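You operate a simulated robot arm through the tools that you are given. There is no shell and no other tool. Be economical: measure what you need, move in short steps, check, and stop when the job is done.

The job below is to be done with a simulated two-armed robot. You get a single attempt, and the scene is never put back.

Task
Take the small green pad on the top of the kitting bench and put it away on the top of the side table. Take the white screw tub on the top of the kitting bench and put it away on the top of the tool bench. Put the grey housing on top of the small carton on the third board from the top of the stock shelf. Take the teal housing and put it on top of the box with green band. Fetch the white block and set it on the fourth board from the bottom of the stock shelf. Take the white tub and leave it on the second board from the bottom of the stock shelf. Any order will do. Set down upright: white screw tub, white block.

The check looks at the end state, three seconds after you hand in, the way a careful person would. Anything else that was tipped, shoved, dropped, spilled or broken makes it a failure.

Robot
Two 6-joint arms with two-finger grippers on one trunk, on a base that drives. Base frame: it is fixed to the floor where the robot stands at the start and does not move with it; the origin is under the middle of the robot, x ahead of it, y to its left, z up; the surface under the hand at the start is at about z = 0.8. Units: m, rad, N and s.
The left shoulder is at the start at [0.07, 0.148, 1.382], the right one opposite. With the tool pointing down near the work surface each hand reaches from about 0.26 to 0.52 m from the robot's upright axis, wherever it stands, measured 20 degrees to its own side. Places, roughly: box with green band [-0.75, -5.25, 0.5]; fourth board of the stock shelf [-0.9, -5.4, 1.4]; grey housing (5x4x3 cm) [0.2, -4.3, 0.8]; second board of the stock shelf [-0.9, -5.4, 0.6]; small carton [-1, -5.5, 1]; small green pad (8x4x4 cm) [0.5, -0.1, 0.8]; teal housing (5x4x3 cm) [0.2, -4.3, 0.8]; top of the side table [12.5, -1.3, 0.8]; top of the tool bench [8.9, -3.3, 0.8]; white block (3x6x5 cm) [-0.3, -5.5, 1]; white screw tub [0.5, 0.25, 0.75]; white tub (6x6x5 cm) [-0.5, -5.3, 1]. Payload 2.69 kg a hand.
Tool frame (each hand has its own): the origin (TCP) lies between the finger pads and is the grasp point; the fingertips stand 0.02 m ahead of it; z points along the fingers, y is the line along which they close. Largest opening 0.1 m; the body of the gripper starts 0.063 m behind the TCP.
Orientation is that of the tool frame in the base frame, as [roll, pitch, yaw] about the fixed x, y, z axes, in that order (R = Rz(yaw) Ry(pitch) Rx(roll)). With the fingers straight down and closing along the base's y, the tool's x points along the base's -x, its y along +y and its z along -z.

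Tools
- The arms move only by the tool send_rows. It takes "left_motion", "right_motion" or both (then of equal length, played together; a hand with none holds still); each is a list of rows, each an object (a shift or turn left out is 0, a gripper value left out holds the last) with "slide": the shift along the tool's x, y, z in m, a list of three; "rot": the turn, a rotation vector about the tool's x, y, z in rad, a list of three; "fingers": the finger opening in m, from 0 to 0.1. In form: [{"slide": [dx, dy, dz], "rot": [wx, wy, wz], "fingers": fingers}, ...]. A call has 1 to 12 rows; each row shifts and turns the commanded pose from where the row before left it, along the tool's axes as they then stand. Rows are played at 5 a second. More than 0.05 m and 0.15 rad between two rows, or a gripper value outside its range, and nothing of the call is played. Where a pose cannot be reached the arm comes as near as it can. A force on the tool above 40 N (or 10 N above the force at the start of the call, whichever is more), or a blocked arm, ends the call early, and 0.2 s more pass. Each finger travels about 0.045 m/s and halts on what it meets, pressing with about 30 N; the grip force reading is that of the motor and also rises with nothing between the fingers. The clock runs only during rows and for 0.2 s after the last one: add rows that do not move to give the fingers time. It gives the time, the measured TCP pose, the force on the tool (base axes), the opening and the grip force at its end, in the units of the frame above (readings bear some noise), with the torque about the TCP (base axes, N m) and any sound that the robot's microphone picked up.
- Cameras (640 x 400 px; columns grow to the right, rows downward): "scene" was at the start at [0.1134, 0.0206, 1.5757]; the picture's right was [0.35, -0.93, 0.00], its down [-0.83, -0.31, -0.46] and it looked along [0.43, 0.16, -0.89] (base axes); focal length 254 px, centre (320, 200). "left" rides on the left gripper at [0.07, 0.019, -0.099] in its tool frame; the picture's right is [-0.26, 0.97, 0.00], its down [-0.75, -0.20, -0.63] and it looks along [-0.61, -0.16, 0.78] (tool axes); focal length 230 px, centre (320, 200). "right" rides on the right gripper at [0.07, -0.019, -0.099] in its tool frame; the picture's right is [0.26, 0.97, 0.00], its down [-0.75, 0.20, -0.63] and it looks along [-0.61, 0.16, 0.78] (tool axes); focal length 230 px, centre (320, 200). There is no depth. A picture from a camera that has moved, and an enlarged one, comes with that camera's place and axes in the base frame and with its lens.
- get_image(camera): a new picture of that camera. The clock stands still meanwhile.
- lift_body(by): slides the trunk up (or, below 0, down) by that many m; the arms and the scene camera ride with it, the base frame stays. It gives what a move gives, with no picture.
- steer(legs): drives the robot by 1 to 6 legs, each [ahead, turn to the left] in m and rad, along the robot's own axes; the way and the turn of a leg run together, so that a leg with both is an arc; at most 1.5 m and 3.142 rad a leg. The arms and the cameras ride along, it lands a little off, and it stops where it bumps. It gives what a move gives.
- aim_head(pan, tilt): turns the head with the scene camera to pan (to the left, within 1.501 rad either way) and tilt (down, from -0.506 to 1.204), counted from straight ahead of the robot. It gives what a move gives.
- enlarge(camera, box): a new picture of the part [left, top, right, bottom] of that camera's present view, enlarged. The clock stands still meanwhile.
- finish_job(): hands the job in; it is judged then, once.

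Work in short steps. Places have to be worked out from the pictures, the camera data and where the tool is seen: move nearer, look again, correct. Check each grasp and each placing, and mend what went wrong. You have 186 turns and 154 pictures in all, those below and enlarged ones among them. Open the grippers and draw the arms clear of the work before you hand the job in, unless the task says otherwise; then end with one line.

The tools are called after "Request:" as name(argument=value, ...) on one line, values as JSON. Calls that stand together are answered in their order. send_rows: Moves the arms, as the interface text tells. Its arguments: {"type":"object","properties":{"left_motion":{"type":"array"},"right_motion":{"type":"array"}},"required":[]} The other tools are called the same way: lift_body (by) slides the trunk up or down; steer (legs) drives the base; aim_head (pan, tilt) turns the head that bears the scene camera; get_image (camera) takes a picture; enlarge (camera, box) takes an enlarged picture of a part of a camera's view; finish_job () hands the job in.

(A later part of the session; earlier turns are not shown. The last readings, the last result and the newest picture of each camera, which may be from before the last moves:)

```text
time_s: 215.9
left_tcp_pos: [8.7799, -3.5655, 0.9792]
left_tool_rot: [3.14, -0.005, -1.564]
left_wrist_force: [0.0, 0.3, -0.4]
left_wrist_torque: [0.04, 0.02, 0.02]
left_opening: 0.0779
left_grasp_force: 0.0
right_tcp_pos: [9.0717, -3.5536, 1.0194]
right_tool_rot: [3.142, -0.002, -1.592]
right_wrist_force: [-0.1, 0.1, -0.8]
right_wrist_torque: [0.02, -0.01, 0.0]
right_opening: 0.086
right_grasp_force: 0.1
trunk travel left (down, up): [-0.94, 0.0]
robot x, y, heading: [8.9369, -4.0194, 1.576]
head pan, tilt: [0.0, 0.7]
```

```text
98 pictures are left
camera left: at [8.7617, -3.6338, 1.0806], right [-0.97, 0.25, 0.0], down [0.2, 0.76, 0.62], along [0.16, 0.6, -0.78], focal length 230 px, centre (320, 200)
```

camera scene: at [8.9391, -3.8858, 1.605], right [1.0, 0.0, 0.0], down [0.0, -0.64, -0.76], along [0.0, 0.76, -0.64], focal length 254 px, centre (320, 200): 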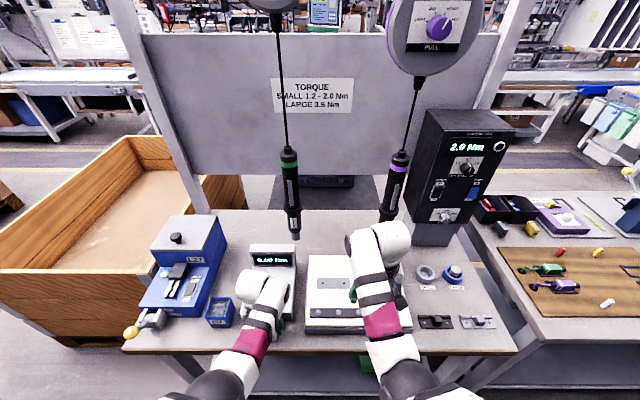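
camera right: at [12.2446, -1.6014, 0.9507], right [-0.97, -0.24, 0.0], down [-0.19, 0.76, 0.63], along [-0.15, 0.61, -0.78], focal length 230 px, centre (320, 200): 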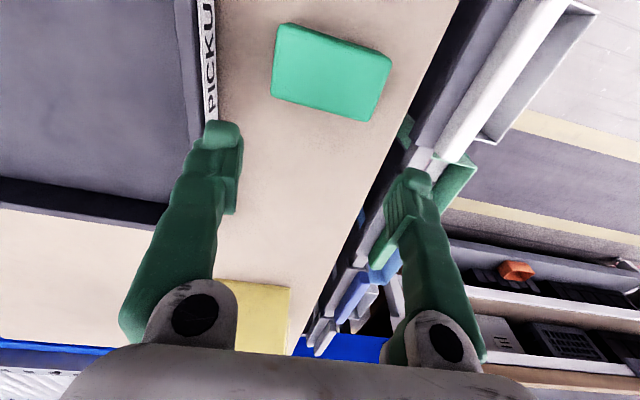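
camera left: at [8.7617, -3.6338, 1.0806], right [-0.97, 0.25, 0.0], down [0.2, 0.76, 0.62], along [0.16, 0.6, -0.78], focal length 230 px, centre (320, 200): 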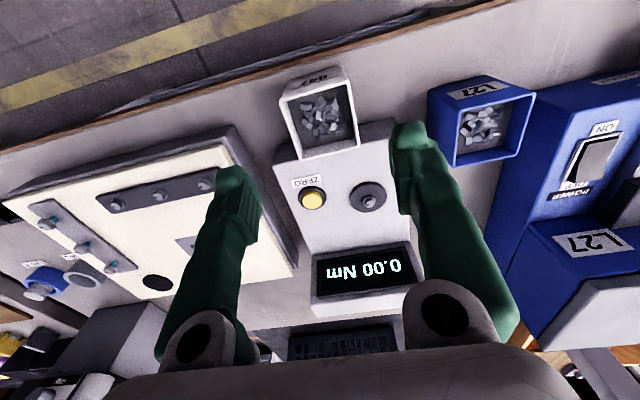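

The white screw tub is done. I'll back out, turn west and drive along the south aisle toward the shelf.

Request:
steer(legs=[[-0.2, 0], [0, 1.565], [1.3, 0]])

Request:
aim_head(pan=0.0, tilt=0.35)

Request:
get_image(camera="scene")

```text
time_s: 227.3
left_tcp_pos: [7.2041, -4.4071, 0.9798]
left_tool_rot: [3.14, -0.004, 0.036]
left_wrist_force: [0.9, 0.0, -0.3]
left_wrist_torque: [0.01, -0.01, -0.02]
left_opening: 0.078
left_grasp_force: 0.0
right_tcp_pos: [7.1839, -4.1168, 1.0182]
right_tool_rot: [3.139, 0.0, 0.006]
right_wrist_force: [-0.3, -0.3, 0.5]
right_wrist_torque: [0.02, 0.01, 0.01]
right_opening: 0.086
right_grasp_force: 0.0
trunk travel left (down, up): [-0.94, 0.0]
robot x, y, heading: [7.652, -4.2402, -3.115]
head pan, tilt: [0.0, 0.7]
```

```text
time_s: 228.2
left_tcp_pos: [7.2033, -4.4073, 0.9795]
left_tool_rot: [3.141, -0.007, 0.034]
left_wrist_force: [-0.7, 1.3, -0.2]
left_wrist_torque: [-0.02, -0.07, 0.01]
left_opening: 0.0779
left_grasp_force: 0.0
right_tcp_pos: [7.1834, -4.1173, 1.0179]
right_tool_rot: [3.139, -0.002, 0.006]
right_wrist_force: [0.4, -0.8, -0.1]
right_wrist_torque: [-0.01, 0.02, 0.01]
right_opening: 0.0861
right_grasp_force: 0.1
trunk travel left (down, up): [-0.94, 0.0]
robot x, y, heading: [7.6497, -4.2393, -3.11]
head pan, tilt: [0.0, 0.351]
```

```text
97 pictures are left
camera scene: at [7.5128, -4.2454, 1.6364], right [-0.03, 1.0, 0.0], down [0.34, 0.01, -0.94], along [-0.94, -0.03, -0.34], focal length 254 px, centre (320, 200)
```

scene: 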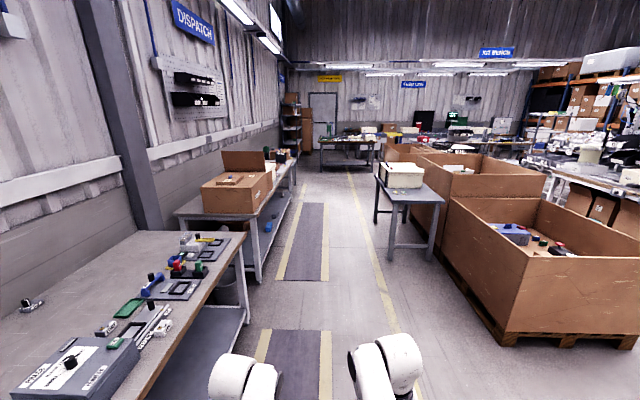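

Request:
steer(legs=[[0, -0.04], [1.4, 0], [1.4, 0], [1.4, 0]])

Request:
get_image(camera="scene")

```text
time_s: 248.6
left_tcp_pos: [3.0198, -4.3949, 0.9798]
left_tool_rot: [3.14, -0.005, -0.013]
left_wrist_force: [-0.3, 0.3, 0.8]
left_wrist_torque: [0.01, -0.02, 0.0]
left_opening: 0.078
left_grasp_force: 0.2
right_tcp_pos: [3.0136, -4.1034, 1.0189]
right_tool_rot: [3.14, -0.001, -0.04]
right_wrist_force: [0.3, 0.5, 0.9]
right_wrist_torque: [0.01, 0.0, 0.03]
right_opening: 0.0861
right_grasp_force: 0.1
trunk travel left (down, up): [-0.94, 0.0]
robot x, y, heading: [3.4777, -4.2467, 3.126]
head pan, tilt: [0.0, 0.351]
```

```text
96 pictures are left
camera scene: at [3.3377, -4.2464, 1.6366], right [0.02, 1.0, 0.0], down [0.34, -0.01, -0.94], along [-0.94, 0.01, -0.34], focal length 254 px, centre (320, 200)
```

scene: 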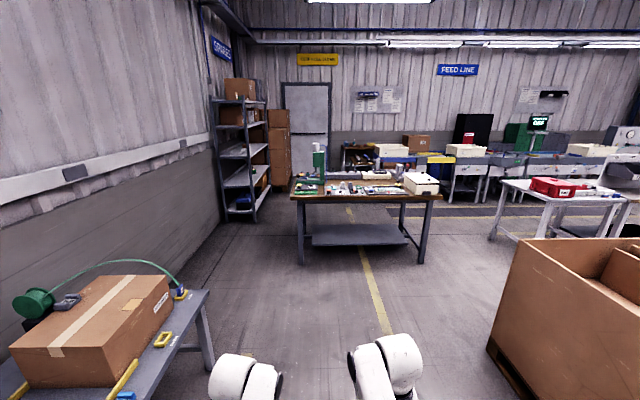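

The wood bench, with the stock shelf beyond it, is ahead. I'll approach to x≈2 and then look at the bench closely.

Request:
steer(legs=[[1.45, 0.0], [0, 0.6]])

Request:
aim_head(pan=-0.3, tilt=0.35)

Request:
get_image(camera="scene")

```text
time_s: 257.4
left_tcp_pos: [1.7483, -4.5984, 0.9809]
left_tool_rot: [3.138, -0.004, 0.585]
left_wrist_force: [0.9, -0.3, 0.5]
left_wrist_torque: [0.01, 0.02, 0.02]
left_opening: 0.0781
left_grasp_force: 0.0
right_tcp_pos: [1.5797, -4.3618, 1.0184]
right_tool_rot: [3.139, -0.002, 0.558]
right_wrist_force: [-0.6, -0.7, 0.7]
right_wrist_torque: [0.03, -0.03, 0.03]
right_opening: 0.086
right_grasp_force: 0.0
trunk travel left (down, up): [-0.94, 0.0]
robot x, y, heading: [2.0437, -4.2189, -2.559]
head pan, tilt: [0.0, 0.351]
```

```text
time_s: 258.2
left_tcp_pos: [1.7484, -4.6003, 0.981]
left_tool_rot: [3.141, -0.006, 0.586]
left_wrist_force: [1.1, -0.1, 0.1]
left_wrist_torque: [0.03, 0.0, -0.01]
left_opening: 0.0779
left_grasp_force: 0.0
right_tcp_pos: [1.5815, -4.3637, 1.0185]
right_tool_rot: [3.14, -0.002, 0.557]
right_wrist_force: [-0.1, -0.6, -0.1]
right_wrist_torque: [0.02, 0.0, 0.03]
right_opening: 0.0861
right_grasp_force: 0.0
trunk travel left (down, up): [-0.94, 0.0]
robot x, y, heading: [2.043, -4.2199, -2.558]
head pan, tilt: [-0.3, 0.351]
```

```text
95 pictures are left
camera scene: at [1.9169, -4.2763, 1.6365], right [-0.28, 0.96, 0.0], down [0.33, 0.1, -0.94], along [-0.9, -0.26, -0.34], focal length 254 px, centre (320, 200)
```

scene: 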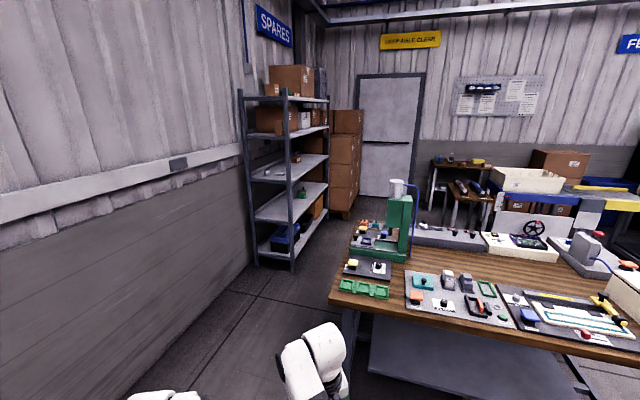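

Request:
enlarge(camera="scene", box=[220, 50, 380, 290])

Request:
enlarge(camera="scene", box=[320, 170, 480, 310])

```text
1.67 times, centred on (300, 170) of scene
camera zoom: at [1.9169, -4.2763, 1.6365], right [-0.28, 0.96, 0.0], down [0.33, 0.1, -0.94], along [-0.9, -0.26, -0.34], focal length 423 px, centre (353, 250)
```

zoom: 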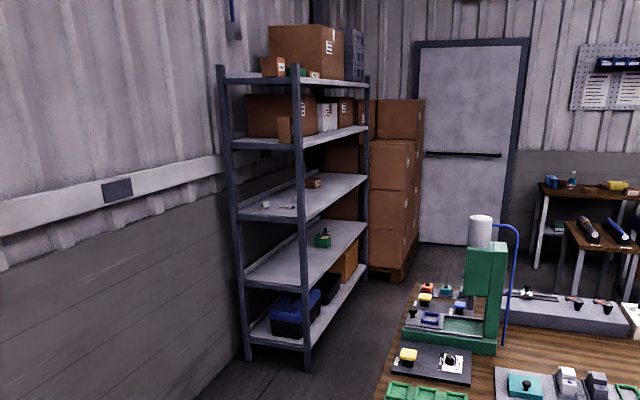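

```text
2.86 times, centred on (400, 240) of scene
camera zoom: at [1.9169, -4.2763, 1.6365], right [-0.28, 0.96, 0.0], down [0.33, 0.1, -0.94], along [-0.9, -0.26, -0.34], focal length 726 px, centre (91, 86)
```

zoom: 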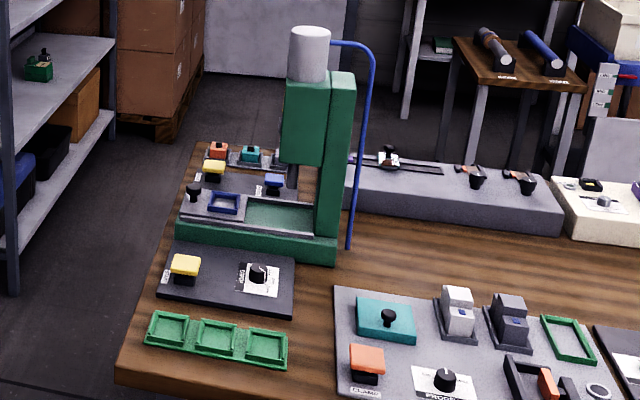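

The housings seem to be at the bench's west edge, near (0.15,-4.3), behind the press. I'll go round the bench's south end to its west side.

Request:
steer(legs=[[1.18, 0], [0, -0.57], [1.3, 0]])

Request:
aim_head(pan=0.6, tilt=0.3)

Request:
get_image(camera="scene")

Request:
aim_head(pan=-1.4, tilt=0.7)

Request:
get_image(camera="scene")

```text
time_s: 272.0
left_tcp_pos: [-0.7253, -4.983, 0.981]
left_tool_rot: [3.14, -0.006, -0.015]
left_wrist_force: [0.5, -0.3, -0.1]
left_wrist_torque: [0.0, 0.02, -0.02]
left_opening: 0.0778
left_grasp_force: 0.1
right_tcp_pos: [-0.7306, -4.6921, 1.0186]
right_tool_rot: [3.139, -0.002, -0.041]
right_wrist_force: [0.0, -0.3, 0.2]
right_wrist_torque: [-0.01, 0.0, 0.0]
right_opening: 0.086
right_grasp_force: 0.0
trunk travel left (down, up): [-0.94, 0.0]
robot x, y, heading: [-0.2692, -4.837, 3.124]
head pan, tilt: [-0.3, 0.351]
```

```text
time_s: 273.2
left_tcp_pos: [-0.7263, -4.9824, 0.9786]
left_tool_rot: [3.139, -0.006, -0.015]
left_wrist_force: [-0.2, -0.1, -0.3]
left_wrist_torque: [0.02, 0.0, -0.03]
left_opening: 0.0779
left_grasp_force: 0.1
right_tcp_pos: [-0.7315, -4.6927, 1.0189]
right_tool_rot: [3.139, 0.0, -0.041]
right_wrist_force: [0.1, -0.7, -0.4]
right_wrist_torque: [-0.01, -0.02, 0.02]
right_opening: 0.086
right_grasp_force: 0.0
trunk travel left (down, up): [-0.94, 0.0]
robot x, y, heading: [-0.264, -4.8354, 3.129]
head pan, tilt: [0.6, 0.3]
```

```text
92 pictures are left
camera scene: at [-0.393, -4.8887, 1.6412], right [-0.55, 0.84, 0.0], down [0.25, 0.16, -0.96], along [-0.8, -0.52, -0.3], focal length 254 px, centre (320, 200)
```

scene: 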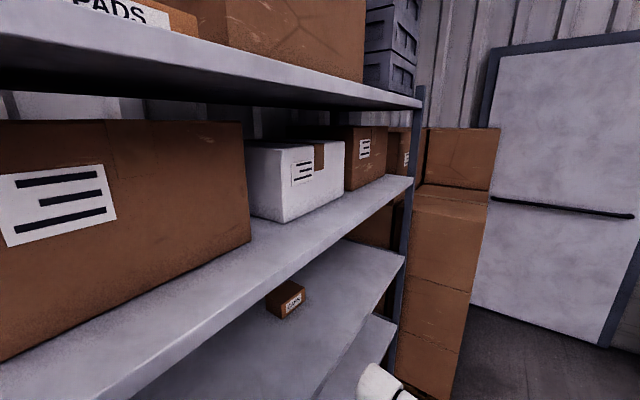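

```text
time_s: 275.1
left_tcp_pos: [-0.7272, -4.9818, 0.9791]
left_tool_rot: [3.141, -0.006, -0.015]
left_wrist_force: [-0.2, 0.9, 0.3]
left_wrist_torque: [-0.04, -0.01, -0.02]
left_opening: 0.078
left_grasp_force: 0.1
right_tcp_pos: [-0.7304, -4.6916, 1.0184]
right_tool_rot: [3.14, -0.002, -0.042]
right_wrist_force: [0.9, 0.5, 0.5]
right_wrist_torque: [0.01, 0.0, 0.04]
right_opening: 0.0861
right_grasp_force: 0.0
trunk travel left (down, up): [-0.94, 0.0]
robot x, y, heading: [-0.2707, -4.8367, 3.127]
head pan, tilt: [-1.4, 0.7]
```

```text
91 pictures are left
camera scene: at [-0.3282, -4.7535, 1.6051], right [0.99, 0.15, 0.0], down [0.1, -0.64, -0.77], along [-0.12, 0.76, -0.64], focal length 254 px, centre (320, 200)
```

scene: 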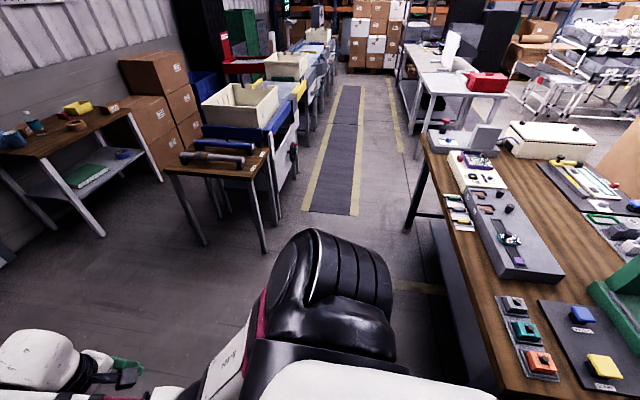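

The grey, teal and orange housings sit in a row at the west edge: grey (0.216,-4.265), teal (0.21,-4.35). The small carton is near (-0.96,-5.4) on the third board. I'll position west of the bench, facing it.

Request:
steer(legs=[[0, -1.556], [0.52, 0], [0, -1.571]])

Request:
aim_head(pan=0.0, tilt=1.1)

Request:
get_image(camera="scene")

Request:
get_image(camera="left")

```text
time_s: 285.6
left_tcp_pos: [0.1612, -4.1407, 0.98]
left_tool_rot: [3.14, -0.005, -3.076]
left_wrist_force: [-0.1, -0.1, 0.3]
left_wrist_torque: [-0.04, -0.03, -0.02]
left_opening: 0.078
left_grasp_force: 0.0
right_tcp_pos: [0.1895, -4.4293, 1.0183]
right_tool_rot: [3.14, -0.002, -3.104]
right_wrist_force: [-0.1, 0.7, 0.8]
right_wrist_torque: [-0.04, 0.0, -0.02]
right_opening: 0.086
right_grasp_force: 0.0
trunk travel left (down, up): [-0.94, 0.0]
robot x, y, heading: [-0.2827, -4.3219, 0.062]
head pan, tilt: [-1.4, 0.7]
```

```text
time_s: 287.1
left_tcp_pos: [0.1616, -4.1403, 0.9802]
left_tool_rot: [3.14, -0.004, -3.075]
left_wrist_force: [-0.4, -0.1, -0.1]
left_wrist_torque: [0.03, 0.02, 0.01]
left_opening: 0.0781
left_grasp_force: 0.2
right_tcp_pos: [0.1897, -4.4297, 1.0186]
right_tool_rot: [3.14, -0.003, -3.102]
right_wrist_force: [0.6, -0.3, -0.7]
right_wrist_torque: [0.02, 0.01, 0.02]
right_opening: 0.0858
right_grasp_force: 0.0
trunk travel left (down, up): [-0.94, 0.0]
robot x, y, heading: [-0.2817, -4.3207, 0.061]
head pan, tilt: [0.0, 1.1]
```

```text
90 pictures are left
camera scene: at [-0.1663, -4.3183, 1.5751], right [0.06, -1.0, 0.0], down [-0.89, -0.05, -0.45], along [0.45, 0.03, -0.89], focal length 254 px, centre (320, 200)
```

scene: 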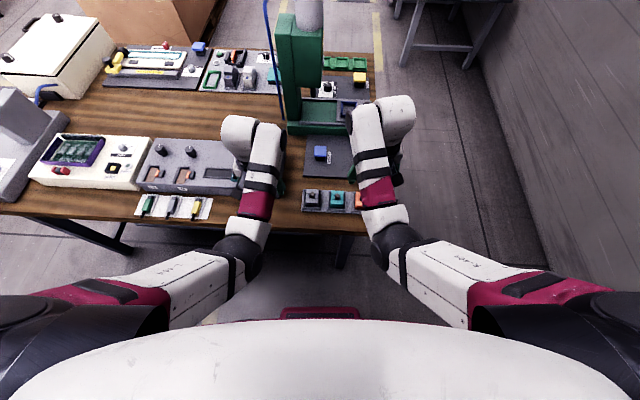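

```text
89 pictures are left
camera left: at [0.0912, -4.1263, 1.0802], right [0.19, 0.98, 0.0], down [0.77, -0.15, 0.62], along [0.61, -0.12, -0.78], focal length 230 px, centre (320, 200)
```

left: 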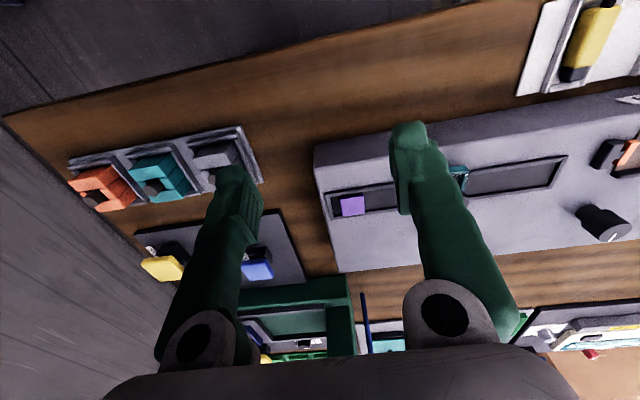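

Request:
enlarge(camera="left", box=[50, 100, 290, 250])

Request:
enlarge(camera="scene", box=[290, 130, 386, 230])

Request:
get_image(camera="right")

```text
2.67 times, centred on (170, 175) of left
camera zoom: at [0.0912, -4.1263, 1.0802], right [0.19, 0.98, 0.0], down [0.77, -0.15, 0.62], along [0.61, -0.12, -0.78], focal length 614 px, centre (720, 267)
```

zoom: 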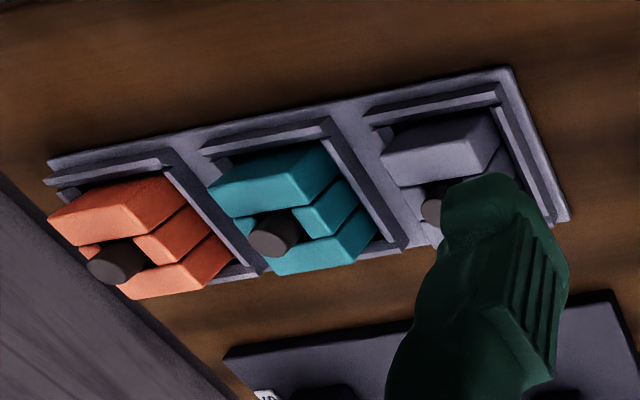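

```text
4.00 times, centred on (338, 180) of scene
camera zoom: at [-0.1663, -4.3183, 1.5751], right [0.06, -1.0, 0.0], down [-0.89, -0.05, -0.45], along [0.45, 0.03, -0.89], focal length 1016 px, centre (248, 280)
```

zoom: 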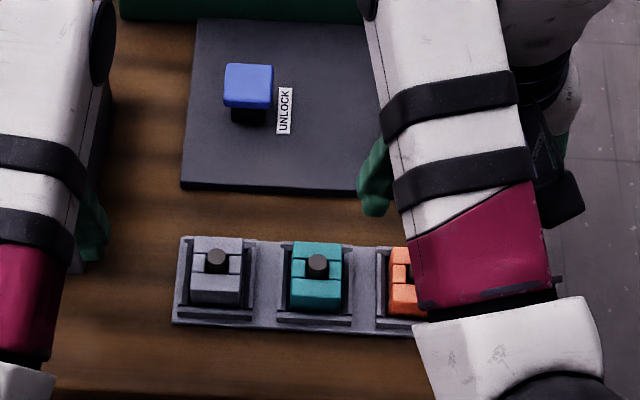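

```text
86 pictures are left
camera right: at [0.1217, -4.4508, 1.1178], right [-0.3, 0.96, 0.0], down [0.74, 0.23, 0.63], along [0.6, 0.19, -0.78], focal length 230 px, centre (320, 200)
```

right: 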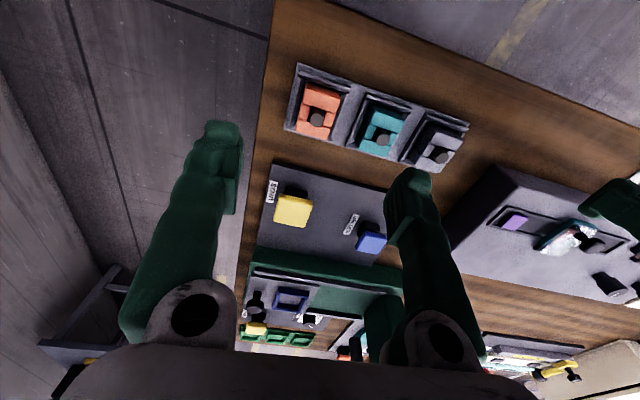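

The housings sit over posts in shallow nests; grey is centred at (0.205,-4.268) and teal at (0.207,-4.349), with post tops at z≈0.87. I'll turn right 0.27 so the grey falls under the left hand, then square up and tilt the hand 0.6 rad, since shelf placing needs the tilt.

Request:
steer(legs=[[0, -0.27]])

Request:
send_rows(left_motion=[{"rot": [0, 0, -0.1], "fingers": 0.07}, {"rot": [0, 0, -0.1]}, {"rot": [0, -0.15, 0]}, {"rot": [0, -0.15, 0]}, {"rot": [0, -0.15, 0]}, {"rot": [0, -0.15, 0]}, {}])

Request:
get_image(camera="left")

```text
time_s: 288.4
left_tcp_pos: [0.1954, -4.2638, 0.9793]
left_tool_rot: [3.138, -0.007, 2.942]
left_wrist_force: [0.0, 0.0, 0.3]
left_wrist_torque: [-0.01, 0.01, -0.03]
left_opening: 0.078
left_grasp_force: 0.1
right_tcp_pos: [0.145, -4.5513, 1.0189]
right_tool_rot: [3.141, -0.003, 2.914]
right_wrist_force: [0.1, 0.1, 0.6]
right_wrist_torque: [-0.03, 0.01, 0.0]
right_opening: 0.086
right_grasp_force: 0.1
trunk travel left (down, up): [-0.94, 0.0]
robot x, y, heading: [-0.2833, -4.3232, -0.202]
head pan, tilt: [0.0, 1.1]
```

```text
time_s: 289.5
left_tcp_pos: [0.2185, -4.1864, 0.9852]
left_tool_rot: [2.97, 0.393, 3.117]
left_wrist_force: [-0.4, 0.1, 0.3]
left_wrist_torque: [-0.02, -0.03, -0.02]
left_opening: 0.0698
left_grasp_force: 0.1
right_tcp_pos: [0.1437, -4.5496, 1.0191]
right_tool_rot: [-3.141, -0.001, 2.913]
right_wrist_force: [0.2, -0.7, 0.2]
right_wrist_torque: [-0.02, 0.0, 0.0]
right_opening: 0.0859
right_grasp_force: 0.0
trunk travel left (down, up): [-0.94, 0.0]
robot x, y, heading: [-0.2867, -4.3243, -0.201]
head pan, tilt: [0.0, 1.1]
stopped in row 5 (left hand): the arm was blocked; the commanded pose is now the measured one
```

```text
85 pictures are left
camera left: at [0.1152, -4.1814, 1.0526], right [0.2, 0.95, 0.25], down [0.46, -0.32, 0.83], along [0.86, -0.05, -0.5], focal length 230 px, centre (320, 200)
```

left: 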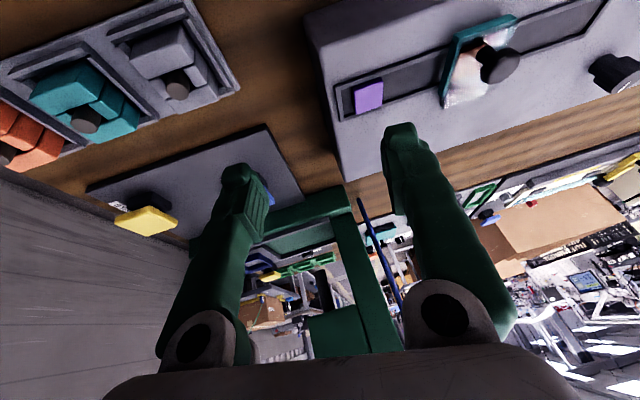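

That was blocked because tilting at this height folds the elbow too far. I'll move out and down while tilting.

Request:
send_rows(left_motion=[{"slide": [-0.02, -0.02, 0.02], "rot": [0.08, 0, 0]}, {"slide": [-0.01, -0.03, 0.03], "rot": [0.09, 0, 0]}, {"slide": [0, -0.03, 0.02], "rot": [0, -0.1, 0]}, {"slide": [0, 0, 0.01], "rot": [0, -0.1, 0]}, {}])

Request:
get_image(camera="left")

```text
time_s: 290.7
left_tcp_pos: [0.2824, -4.2551, 0.9199]
left_tool_rot: [3.126, 0.6, 3.111]
left_wrist_force: [-0.1, 0.2, -0.3]
left_wrist_torque: [-0.01, -0.05, 0.01]
left_opening: 0.0697
left_grasp_force: 0.1
right_tcp_pos: [0.145, -4.5512, 1.0185]
right_tool_rot: [3.141, -0.002, 2.911]
right_wrist_force: [-0.4, 0.1, -0.1]
right_wrist_torque: [0.03, -0.02, -0.02]
right_opening: 0.0862
right_grasp_force: 0.2
trunk travel left (down, up): [-0.94, 0.0]
robot x, y, heading: [-0.2794, -4.3251, -0.209]
head pan, tilt: [0.0, 1.1]
```

```text
84 pictures are left
camera left: at [0.1695, -4.2339, 0.9635], right [0.23, 0.96, 0.16], down [0.26, -0.22, 0.94], along [0.94, -0.18, -0.3], focal length 230 px, centre (320, 200)
```

left: 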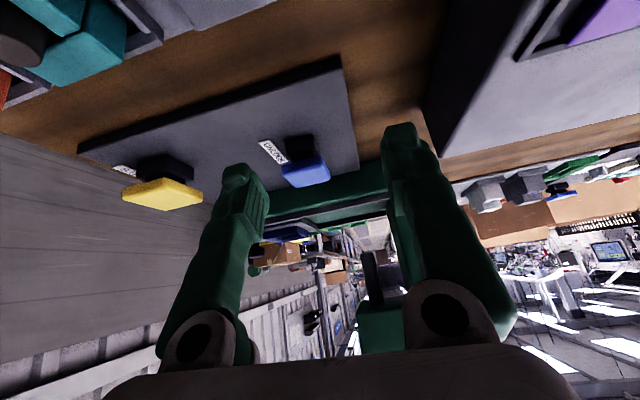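

The tilt is reached. Now I'll shift above the grey housing at (0.207,-4.268), still at z≈0.92.

Request:
send_rows(left_motion=[{"slide": [0.031, -0.006, -0.021], "fingers": 0.066}, {"slide": [0.031, -0.006, -0.021]}, {}])

Request:
get_image(camera="left")

Request:
enlarge(camera="scene", box=[220, 100, 420, 240])

```text
time_s: 291.4
left_tcp_pos: [0.2291, -4.1907, 0.92]
left_tool_rot: [2.935, 0.626, 3.011]
left_wrist_force: [0.0, 0.5, 0.0]
left_wrist_torque: [0.02, 0.0, -0.02]
left_opening: 0.0657
left_grasp_force: 0.0
right_tcp_pos: [0.1436, -4.5496, 1.0184]
right_tool_rot: [3.14, -0.001, 2.912]
right_wrist_force: [-0.4, 0.6, -0.8]
right_wrist_torque: [-0.01, 0.0, 0.02]
right_opening: 0.086
right_grasp_force: 0.0
trunk travel left (down, up): [-0.94, 0.0]
robot x, y, heading: [-0.285, -4.3221, -0.207]
head pan, tilt: [0.0, 1.1]
stopped in row 3 (left hand): the arm was blocked; the commanded pose is now the measured one
```

```text
83 pictures are left
camera left: at [0.1127, -4.1776, 0.9613], right [0.21, 0.93, 0.31], down [0.22, -0.36, 0.91], along [0.95, -0.12, -0.28], focal length 230 px, centre (320, 200)
```

left: 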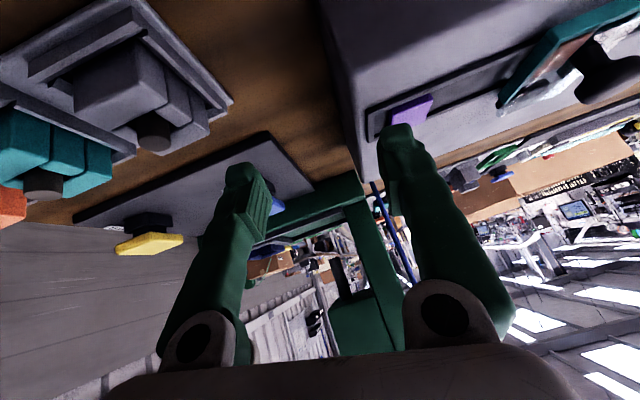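

```text
2.86 times, centred on (320, 170) of scene
camera zoom: at [-0.1699, -4.3474, 1.5752], right [-0.2, -0.98, 0.0], down [-0.87, 0.18, -0.45], along [0.45, -0.09, -0.89], focal length 726 px, centre (320, 286)
```

zoom: 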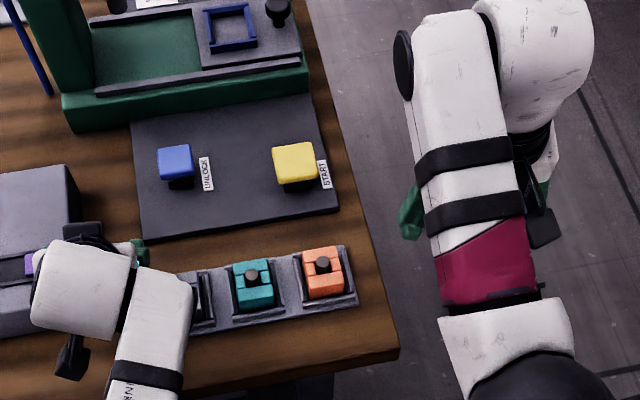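

It's blocked again: tilted and tucked-in poses run into the body. Vertical grasping works here, so I'll return the hand to vertical, moving outward.

Request:
send_rows(left_motion=[{"slide": [-0.02, 0, -0.01], "rot": [0.1, 0, 0]}, {"slide": [0, 0, -0.01], "rot": [0.1, 0, 0]}, {"rot": [0, 0.15, 0]}, {"rot": [0, 0.15, 0]}, {"rot": [0, 0.15, 0]}, {"rot": [0, 0.15, 0]}, {"rot": [0, 0.026, -0.13]}, {}])

Request:
get_image(camera="left")

```text
time_s: 293.2
left_tcp_pos: [0.2316, -4.1972, 0.9481]
left_tool_rot: [-3.141, 0.001, -3.138]
left_wrist_force: [-0.3, 0.6, 0.8]
left_wrist_torque: [-0.02, -0.04, 0.01]
left_opening: 0.0659
left_grasp_force: 0.1
right_tcp_pos: [0.1451, -4.5494, 1.0193]
right_tool_rot: [3.138, -0.002, 2.912]
right_wrist_force: [0.2, 0.7, 0.0]
right_wrist_torque: [0.03, 0.0, 0.02]
right_opening: 0.0862
right_grasp_force: 0.0
trunk travel left (down, up): [-0.94, 0.0]
robot x, y, heading: [-0.2844, -4.3249, -0.201]
head pan, tilt: [0.0, 1.1]
```

```text
81 pictures are left
camera left: at [0.1619, -4.1781, 1.0477], right [0.25, 0.97, 0.0], down [0.75, -0.2, 0.63], along [0.61, -0.16, -0.78], focal length 230 px, centre (320, 200)
```

left: 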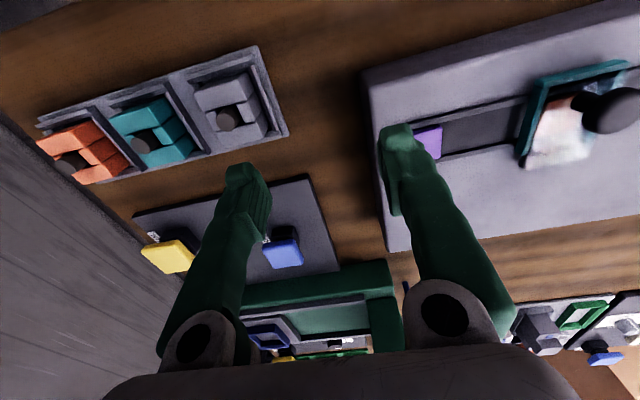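

Request:
send_rows(left_motion=[{"slide": [0.006, -0.035, 0]}, {"slide": [0.02, -0.034, 0.02]}, {"slide": [0, 0, 0.025]}, {}])

Request:
get_image(camera="left")

```text
time_s: 294.2
left_tcp_pos: [0.2094, -4.2669, 0.9024]
left_tool_rot: [-3.142, 0.001, -3.14]
left_wrist_force: [-0.3, 0.5, -0.3]
left_wrist_torque: [0.0, -0.03, 0.0]
left_opening: 0.0661
left_grasp_force: 0.1
right_tcp_pos: [0.146, -4.5506, 1.0183]
right_tool_rot: [3.141, -0.002, 2.914]
right_wrist_force: [0.4, -0.1, -0.2]
right_wrist_torque: [0.01, -0.04, -0.02]
right_opening: 0.0861
right_grasp_force: 0.1
trunk travel left (down, up): [-0.94, 0.0]
robot x, y, heading: [-0.2845, -4.3198, -0.208]
head pan, tilt: [0.0, 1.1]
```

```text
80 pictures are left
camera left: at [0.1378, -4.2479, 1.0028], right [0.26, 0.97, 0.0], down [0.75, -0.2, 0.63], along [0.61, -0.16, -0.78], focal length 230 px, centre (320, 200)
```

left: 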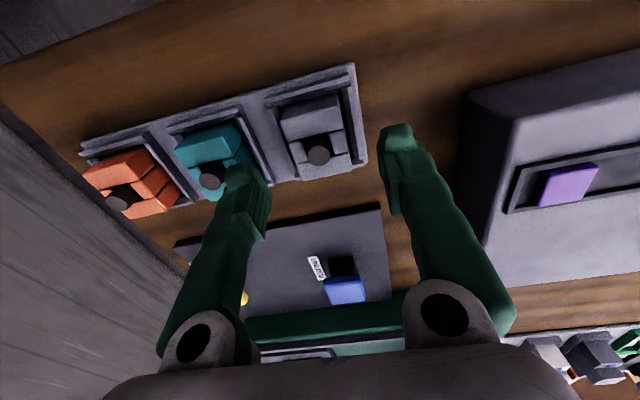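

Request:
enlarge(camera="left", box=[220, 50, 412, 200])

```text
2.67 times, centred on (316, 125) of left
camera zoom: at [0.1378, -4.2479, 1.0028], right [0.26, 0.97, 0.0], down [0.75, -0.2, 0.63], along [0.61, -0.16, -0.78], focal length 614 px, centre (331, 400)
```

zoom: 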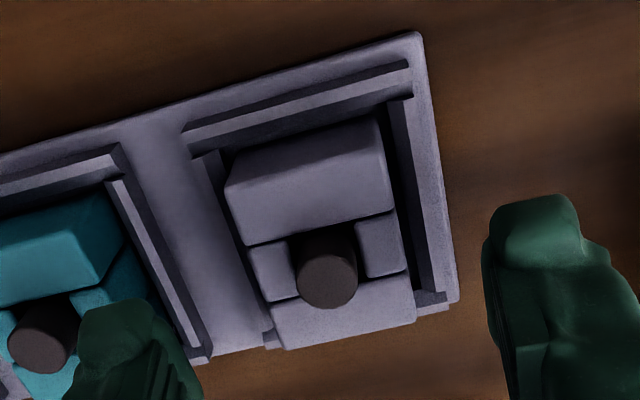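

The housing stands above its rails. I'll descend with the fingertips kept just above the rails and close.

Request:
send_rows(left_motion=[{"slide": [0.004, 0, 0.025]}, {"slide": [0, 0, 0.02]}, {"slide": [0, 0, 0.009]}, {}])

Request:
enlarge(camera="left", box=[200, 50, 440, 220])

```text
time_s: 295.2
left_tcp_pos: [0.2047, -4.2655, 0.8479]
left_tool_rot: [-3.139, 0.004, -3.14]
left_wrist_force: [0.7, 0.2, 0.0]
left_wrist_torque: [0.04, 0.0, -0.02]
left_opening: 0.0658
left_grasp_force: 0.0
right_tcp_pos: [0.1452, -4.5519, 1.0177]
right_tool_rot: [3.14, -0.001, 2.914]
right_wrist_force: [0.4, 0.3, -0.5]
right_wrist_torque: [0.0, -0.03, 0.04]
right_opening: 0.0862
right_grasp_force: 0.1
trunk travel left (down, up): [-0.94, 0.0]
robot x, y, heading: [-0.281, -4.3269, -0.204]
head pan, tilt: [0.0, 1.1]
```

```text
2.35 times, centred on (320, 135) of left
camera zoom: at [0.1336, -4.2479, 0.948], right [0.26, 0.97, 0.0], down [0.75, -0.2, 0.63], along [0.61, -0.16, -0.77], focal length 541 px, centre (320, 353)
```

zoom: 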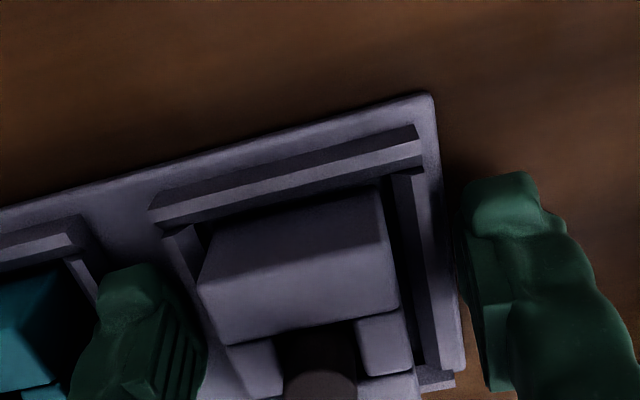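

Request:
send_rows(left_motion=[{"fingers": 0.02}, {}, {}, {}, {}])

Request:
enlarge(camera="left", box=[200, 50, 440, 220])

```text
time_s: 296.4
left_tcp_pos: [0.2053, -4.2671, 0.8486]
left_tool_rot: [-3.141, 0.002, -3.141]
left_wrist_force: [-0.7, -4.8, -2.8]
left_wrist_torque: [-0.32, -0.05, -0.07]
left_opening: 0.059
left_grasp_force: 45.6
right_tcp_pos: [0.1462, -4.5536, 1.0174]
right_tool_rot: [3.139, -0.001, 2.913]
right_wrist_force: [-0.3, -0.4, -0.7]
right_wrist_torque: [-0.01, 0.01, 0.0]
right_opening: 0.0863
right_grasp_force: 0.1
trunk travel left (down, up): [-0.94, 0.0]
robot x, y, heading: [-0.283, -4.3217, -0.202]
head pan, tilt: [0.0, 1.1]
```

```text
2.35 times, centred on (320, 135) of left
camera zoom: at [0.1338, -4.2489, 0.948], right [0.26, 0.97, 0.0], down [0.75, -0.2, 0.63], along [0.61, -0.16, -0.78], focal length 541 px, centre (320, 353)
```

zoom: 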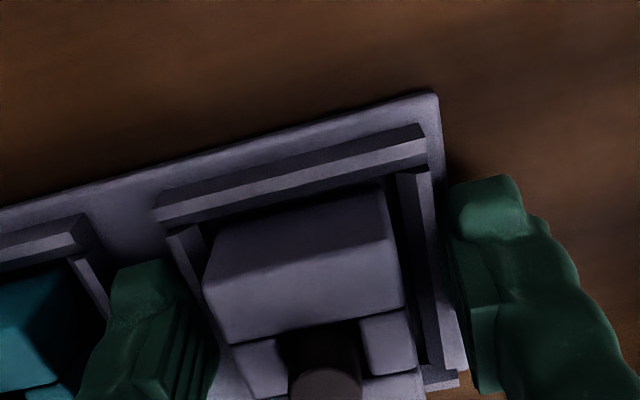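

The fingers met the rails at 0.059. I'll open, go up 10 mm and retry.

Request:
send_rows(left_motion=[{"fingers": 0.068}, {}, {"slide": [0, 0, -0.01]}, {"fingers": 0.02}, {}, {}, {}, {}, {}])

Request:
enlarge(camera="left", box=[200, 50, 440, 220])

```text
time_s: 298.4
left_tcp_pos: [0.2038, -4.2658, 0.8587]
left_tool_rot: [3.141, 0.004, -3.139]
left_wrist_force: [0.2, 0.2, 1.8]
left_wrist_torque: [0.01, -0.02, -0.02]
left_opening: 0.0388
left_grasp_force: 29.8
right_tcp_pos: [0.145, -4.552, 1.0192]
right_tool_rot: [3.138, -0.002, 2.915]
right_wrist_force: [1.2, -0.5, -0.6]
right_wrist_torque: [0.0, 0.02, -0.02]
right_opening: 0.086
right_grasp_force: 0.0
trunk travel left (down, up): [-0.94, 0.0]
robot x, y, heading: [-0.2794, -4.3233, -0.202]
head pan, tilt: [0.0, 1.1]
```

```text
2.35 times, centred on (320, 135) of left
camera zoom: at [0.1332, -4.2469, 0.9582], right [0.26, 0.97, 0.0], down [0.75, -0.2, 0.63], along [0.61, -0.16, -0.77], focal length 541 px, centre (320, 353)
```

zoom: 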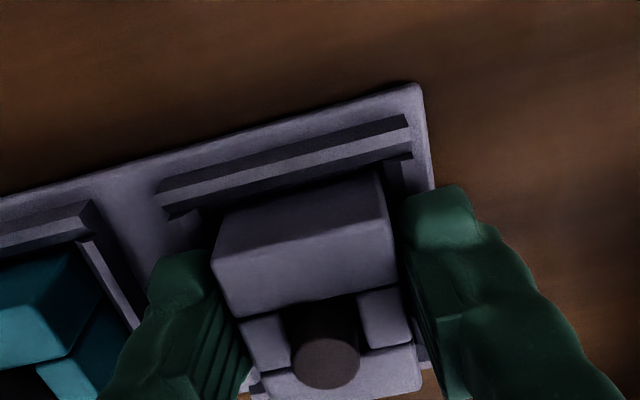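

It's gripped at 0.039 above the rails. I'll lift straight up and check.

Request:
send_rows(left_motion=[{"slide": [0, 0, -0.015]}, {"slide": [0, 0, -0.02]}, {"slide": [0, 0, -0.03]}, {"slide": [0, 0, -0.03]}, {}])

Request:
get_image(camera="left")

```text
time_s: 299.6
left_tcp_pos: [0.2028, -4.2673, 0.9532]
left_tool_rot: [3.14, 0.001, -3.141]
left_wrist_force: [0.5, -0.4, -0.5]
left_wrist_torque: [-0.04, 0.01, 0.03]
left_opening: 0.0386
left_grasp_force: 29.8
right_tcp_pos: [0.1455, -4.5513, 1.0191]
right_tool_rot: [3.14, -0.002, 2.912]
right_wrist_force: [-0.5, 0.9, -0.2]
right_wrist_torque: [0.02, -0.01, 0.01]
right_opening: 0.0861
right_grasp_force: 0.1
trunk travel left (down, up): [-0.94, 0.0]
robot x, y, heading: [-0.282, -4.3236, -0.202]
head pan, tilt: [0.0, 1.1]
```

```text
75 pictures are left
camera left: at [0.1326, -4.2479, 1.0539], right [0.26, 0.97, 0.0], down [0.75, -0.2, 0.63], along [0.61, -0.16, -0.78], focal length 230 px, centre (320, 200)
```

left: 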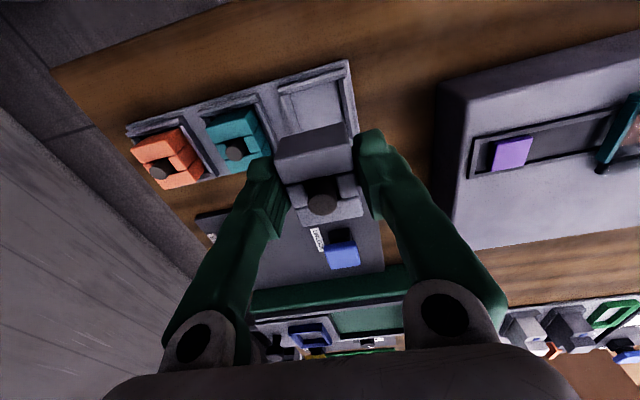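

The grey housing, knob included, is lifted free. I'll raise it a bit more, then turn left so the teal one comes under the right hand, squaring the right hand.

Request:
send_rows(left_motion=[{"slide": [0, 0, -0.027]}, {}])

Request:
steer(legs=[[0, 0.482]])

Request:
send_rows(right_motion=[{"rot": [0, 0, 0.13], "fingers": 0.068}, {"rot": [0, 0, 0.124]}, {"slide": [0, -0.015, 0.04]}, {"slide": [0, 0, 0.04]}, {}])

Request:
get_image(camera="right")

```text
time_s: 300.2
left_tcp_pos: [0.202, -4.2672, 0.9807]
left_tool_rot: [3.141, 0.002, -3.141]
left_wrist_force: [0.0, -0.2, -0.7]
left_wrist_torque: [-0.02, 0.04, -0.02]
left_opening: 0.0388
left_grasp_force: 29.9
right_tcp_pos: [0.1448, -4.5506, 1.0183]
right_tool_rot: [3.14, 0.0, 2.914]
right_wrist_force: [-0.6, 0.4, -0.1]
right_wrist_torque: [-0.01, 0.0, -0.02]
right_opening: 0.0861
right_grasp_force: 0.0
trunk travel left (down, up): [-0.94, 0.0]
robot x, y, heading: [-0.2866, -4.3234, -0.204]
head pan, tilt: [0.0, 1.1]
```

```text
time_s: 302.0
left_tcp_pos: [0.1239, -4.0524, 0.9801]
left_tool_rot: [-3.141, 0.003, -2.665]
left_wrist_force: [-1.2, -0.3, -0.8]
left_wrist_torque: [0.0, 0.0, 0.0]
left_opening: 0.0385
left_grasp_force: 30.4
right_tcp_pos: [0.2015, -4.3303, 1.0188]
right_tool_rot: [3.137, -0.002, -2.898]
right_wrist_force: [-0.7, -0.2, -0.2]
right_wrist_torque: [0.02, -0.02, -0.02]
right_opening: 0.0859
right_grasp_force: 0.1
trunk travel left (down, up): [-0.94, 0.0]
robot x, y, heading: [-0.2862, -4.3182, 0.269]
head pan, tilt: [0.0, 1.1]
```

```text
time_s: 303.2
left_tcp_pos: [0.1243, -4.0504, 0.9805]
left_tool_rot: [-3.14, 0.003, -2.665]
left_wrist_force: [-0.1, 0.1, -0.2]
left_wrist_torque: [-0.01, -0.02, 0.0]
left_opening: 0.0387
left_grasp_force: 30.3
right_tcp_pos: [0.2023, -4.3444, 0.9373]
right_tool_rot: [-3.139, -0.002, 3.133]
right_wrist_force: [0.4, -0.4, -0.4]
right_wrist_torque: [-0.01, 0.01, 0.01]
right_opening: 0.068
right_grasp_force: 0.0
trunk travel left (down, up): [-0.94, 0.0]
robot x, y, heading: [-0.2869, -4.3253, 0.269]
head pan, tilt: [0.0, 1.1]
```

```text
74 pictures are left
camera right: at [0.1331, -4.3619, 1.0376], right [-0.25, 0.97, 0.0], down [0.75, 0.19, 0.63], along [0.61, 0.16, -0.78], focal length 230 px, centre (320, 200)
```

right: 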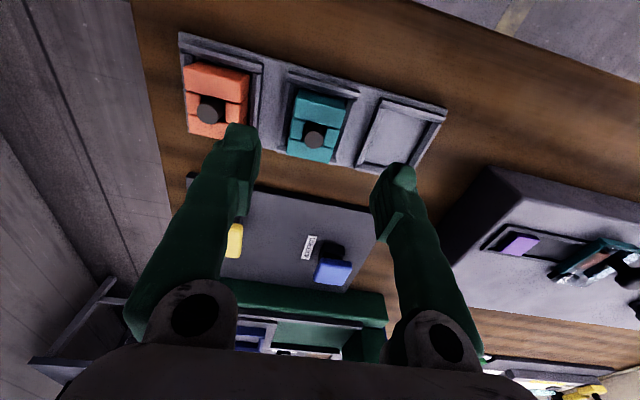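

It's aligned over the teal knob. I'll descend to the same grip height (0.8585) and close.

Request:
send_rows(right_motion=[{"slide": [-0.002, -0.002, 0.03], "fingers": 0.062}, {"slide": [0, 0, 0.03]}, {"slide": [0, 0, 0.0185]}, {}, {"fingers": 0.02}, {}, {}, {}, {}])

```text
time_s: 305.2
left_tcp_pos: [0.1233, -4.0509, 0.9809]
left_tool_rot: [-3.141, 0.002, -2.665]
left_wrist_force: [0.2, -0.4, -0.4]
left_wrist_torque: [-0.01, -0.03, 0.0]
left_opening: 0.0387
left_grasp_force: 30.3
right_tcp_pos: [0.2062, -4.346, 0.8601]
right_tool_rot: [3.14, -0.005, 3.136]
right_wrist_force: [0.1, 0.2, -0.1]
right_wrist_torque: [0.03, -0.03, 0.01]
right_opening: 0.0389
right_grasp_force: 29.9
trunk travel left (down, up): [-0.94, 0.0]
robot x, y, heading: [-0.2853, -4.324, 0.268]
head pan, tilt: [0.0, 1.1]
```

It's gripped at 0.039. I'll lift straight up and verify.

Request:
send_rows(right_motion=[{"slide": [0, 0, -0.015]}, {"slide": [0, 0, -0.03]}, {"slide": [0, 0, -0.04]}, {"slide": [0, 0, -0.04]}, {}])

Request:
get_image(camera="right")

```text
time_s: 306.4
left_tcp_pos: [0.123, -4.0515, 0.981]
left_tool_rot: [3.139, -0.001, -2.665]
left_wrist_force: [-0.6, -0.2, -1.1]
left_wrist_torque: [0.01, 0.04, -0.03]
left_opening: 0.0387
left_grasp_force: 30.2
right_tcp_pos: [0.2029, -4.3473, 0.9868]
right_tool_rot: [3.14, -0.003, 3.135]
right_wrist_force: [0.0, -0.9, -0.9]
right_wrist_torque: [0.02, 0.02, 0.02]
right_opening: 0.0387
right_grasp_force: 30.5
trunk travel left (down, up): [-0.94, 0.0]
robot x, y, heading: [-0.2862, -4.319, 0.27]
head pan, tilt: [0.0, 1.1]
```

```text
73 pictures are left
camera right: at [0.1341, -4.3649, 1.0861], right [-0.25, 0.97, 0.0], down [0.75, 0.19, 0.63], along [0.61, 0.16, -0.78], focal length 230 px, centre (320, 200)
```

right: 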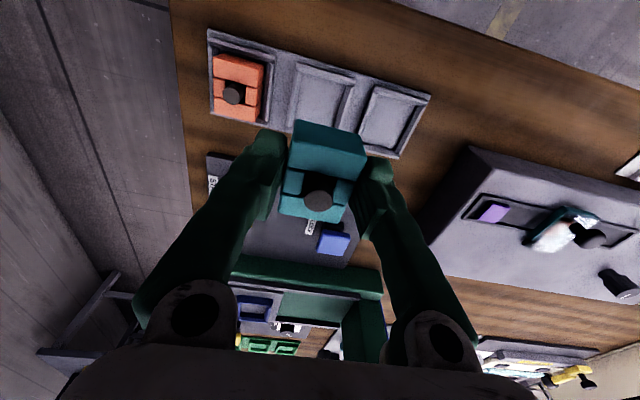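

Both housings are held. I'll back off from the bench, turn to face the shelf and survey it.

Request:
steer(legs=[[-0.4, 0], [0, -1.84]])

Request:
aim_head(pan=0.0, tilt=0.45)

Request:
get_image(camera="scene")

```text
time_s: 313.2
left_tcp_pos: [-0.5005, -4.8898, 0.9792]
left_tool_rot: [3.139, 0.002, 1.807]
left_wrist_force: [-0.4, 0.2, -0.9]
left_wrist_torque: [0.01, 0.01, 0.01]
left_opening: 0.0386
left_grasp_force: 29.9
right_tcp_pos: [-0.8071, -4.8963, 0.9852]
right_tool_rot: [3.139, -0.003, 1.321]
right_wrist_force: [0.8, -0.1, -0.6]
right_wrist_torque: [0.02, 0.01, -0.04]
right_opening: 0.0389
right_grasp_force: 29.9
trunk travel left (down, up): [-0.94, 0.0]
robot x, y, heading: [-0.6686, -4.429, -1.541]
head pan, tilt: [0.0, 1.1]
```

```text
time_s: 314.3
left_tcp_pos: [-0.4999, -4.8897, 0.9801]
left_tool_rot: [-3.141, 0.002, 1.804]
left_wrist_force: [0.8, -0.3, -1.0]
left_wrist_torque: [-0.01, -0.04, -0.04]
left_opening: 0.0386
left_grasp_force: 30.1
right_tcp_pos: [-0.8064, -4.8961, 0.9862]
right_tool_rot: [3.14, -0.006, 1.32]
right_wrist_force: [-0.3, 0.4, -0.3]
right_wrist_torque: [0.0, -0.03, 0.02]
right_opening: 0.0387
right_grasp_force: 29.3
trunk travel left (down, up): [-0.94, 0.0]
robot x, y, heading: [-0.6674, -4.4311, -1.542]
head pan, tilt: [0.0, 0.45]
```

```text
72 pictures are left
camera scene: at [-0.6598, -4.5743, 1.6272], right [-1.0, -0.03, 0.0], down [-0.01, 0.44, -0.9], along [0.03, -0.9, -0.44], focal length 254 px, centre (320, 200)
```

scene: 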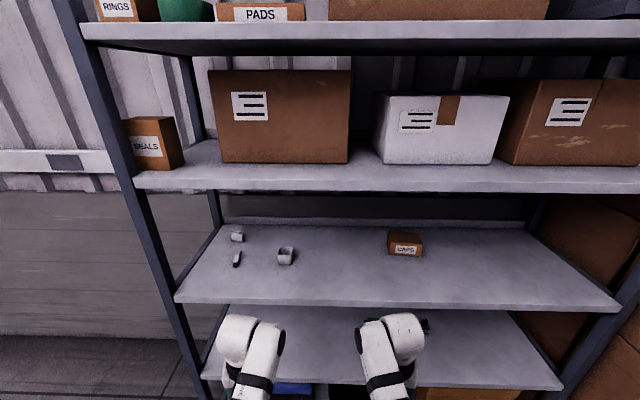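

Request:
enlarge(camera="scene", box=[190, 200, 450, 330])

```text
2.46 times, centred on (320, 265) of scene
camera zoom: at [-0.6598, -4.5743, 1.6272], right [-1.0, -0.03, 0.0], down [-0.01, 0.44, -0.9], along [0.03, -0.9, -0.44], focal length 625 px, centre (320, 40)
```

zoom: 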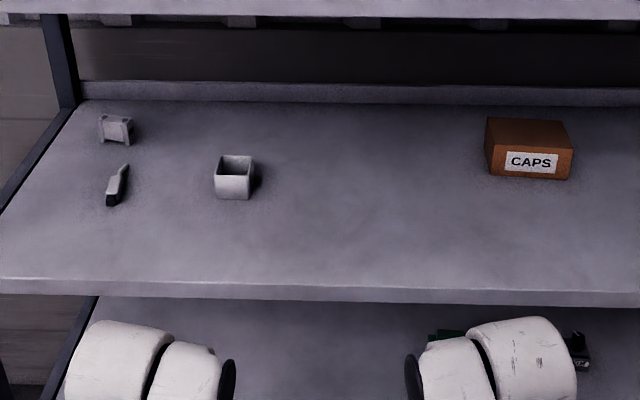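

Layout: the CAPS carton's top centre is at about (-0.963,-5.42,1.05), the tub near (-0.50,-5.34), and the block near (-0.28,-5.46). Before going close I need the right hand out of the way of the boards, so I'll swing it outward around its shoulder.

Request:
send_rows(right_motion=[{"slide": [-0.0138, -0.047, 0], "rot": [0, 0, 0.126]}, {"slide": [-0.0138, -0.047, 0], "rot": [0, 0, 0.126]}, {"slide": [-0.0138, -0.047, 0], "rot": [0, 0, 0.126]}, {"slide": [-0.0138, -0.047, 0], "rot": [0, 0, 0.126]}, {"slide": [-0.0138, -0.047, 0], "rot": [0, 0, 0.126]}, {"slide": [-0.0138, -0.047, 0], "rot": [0, 0, 0.126]}, {"slide": [-0.0138, -0.047, 0], "rot": [0, 0, 0.126]}, {"slide": [-0.0138, -0.047, 0], "rot": [0, 0, 0.126]}, {"slide": [-0.0138, -0.047, 0], "rot": [0, 0, 0.126]}, {"slide": [-0.0138, -0.047, 0], "rot": [0, 0, 0.126]}, {}])

```text
time_s: 316.7
left_tcp_pos: [-0.5012, -4.889, 0.9805]
left_tool_rot: [-3.141, 0.0, 1.807]
left_wrist_force: [-0.7, 0.2, -1.1]
left_wrist_torque: [0.03, -0.01, -0.03]
left_opening: 0.0386
left_grasp_force: 30.2
right_tcp_pos: [-1.2025, -4.6637, 0.9878]
right_tool_rot: [-3.137, -0.004, 0.059]
right_wrist_force: [-0.8, 0.2, -1.4]
right_wrist_torque: [0.02, -0.02, 0.04]
right_opening: 0.0386
right_grasp_force: 29.8
trunk travel left (down, up): [-0.94, 0.0]
robot x, y, heading: [-0.6679, -4.4271, -1.542]
head pan, tilt: [0.0, 0.45]
```

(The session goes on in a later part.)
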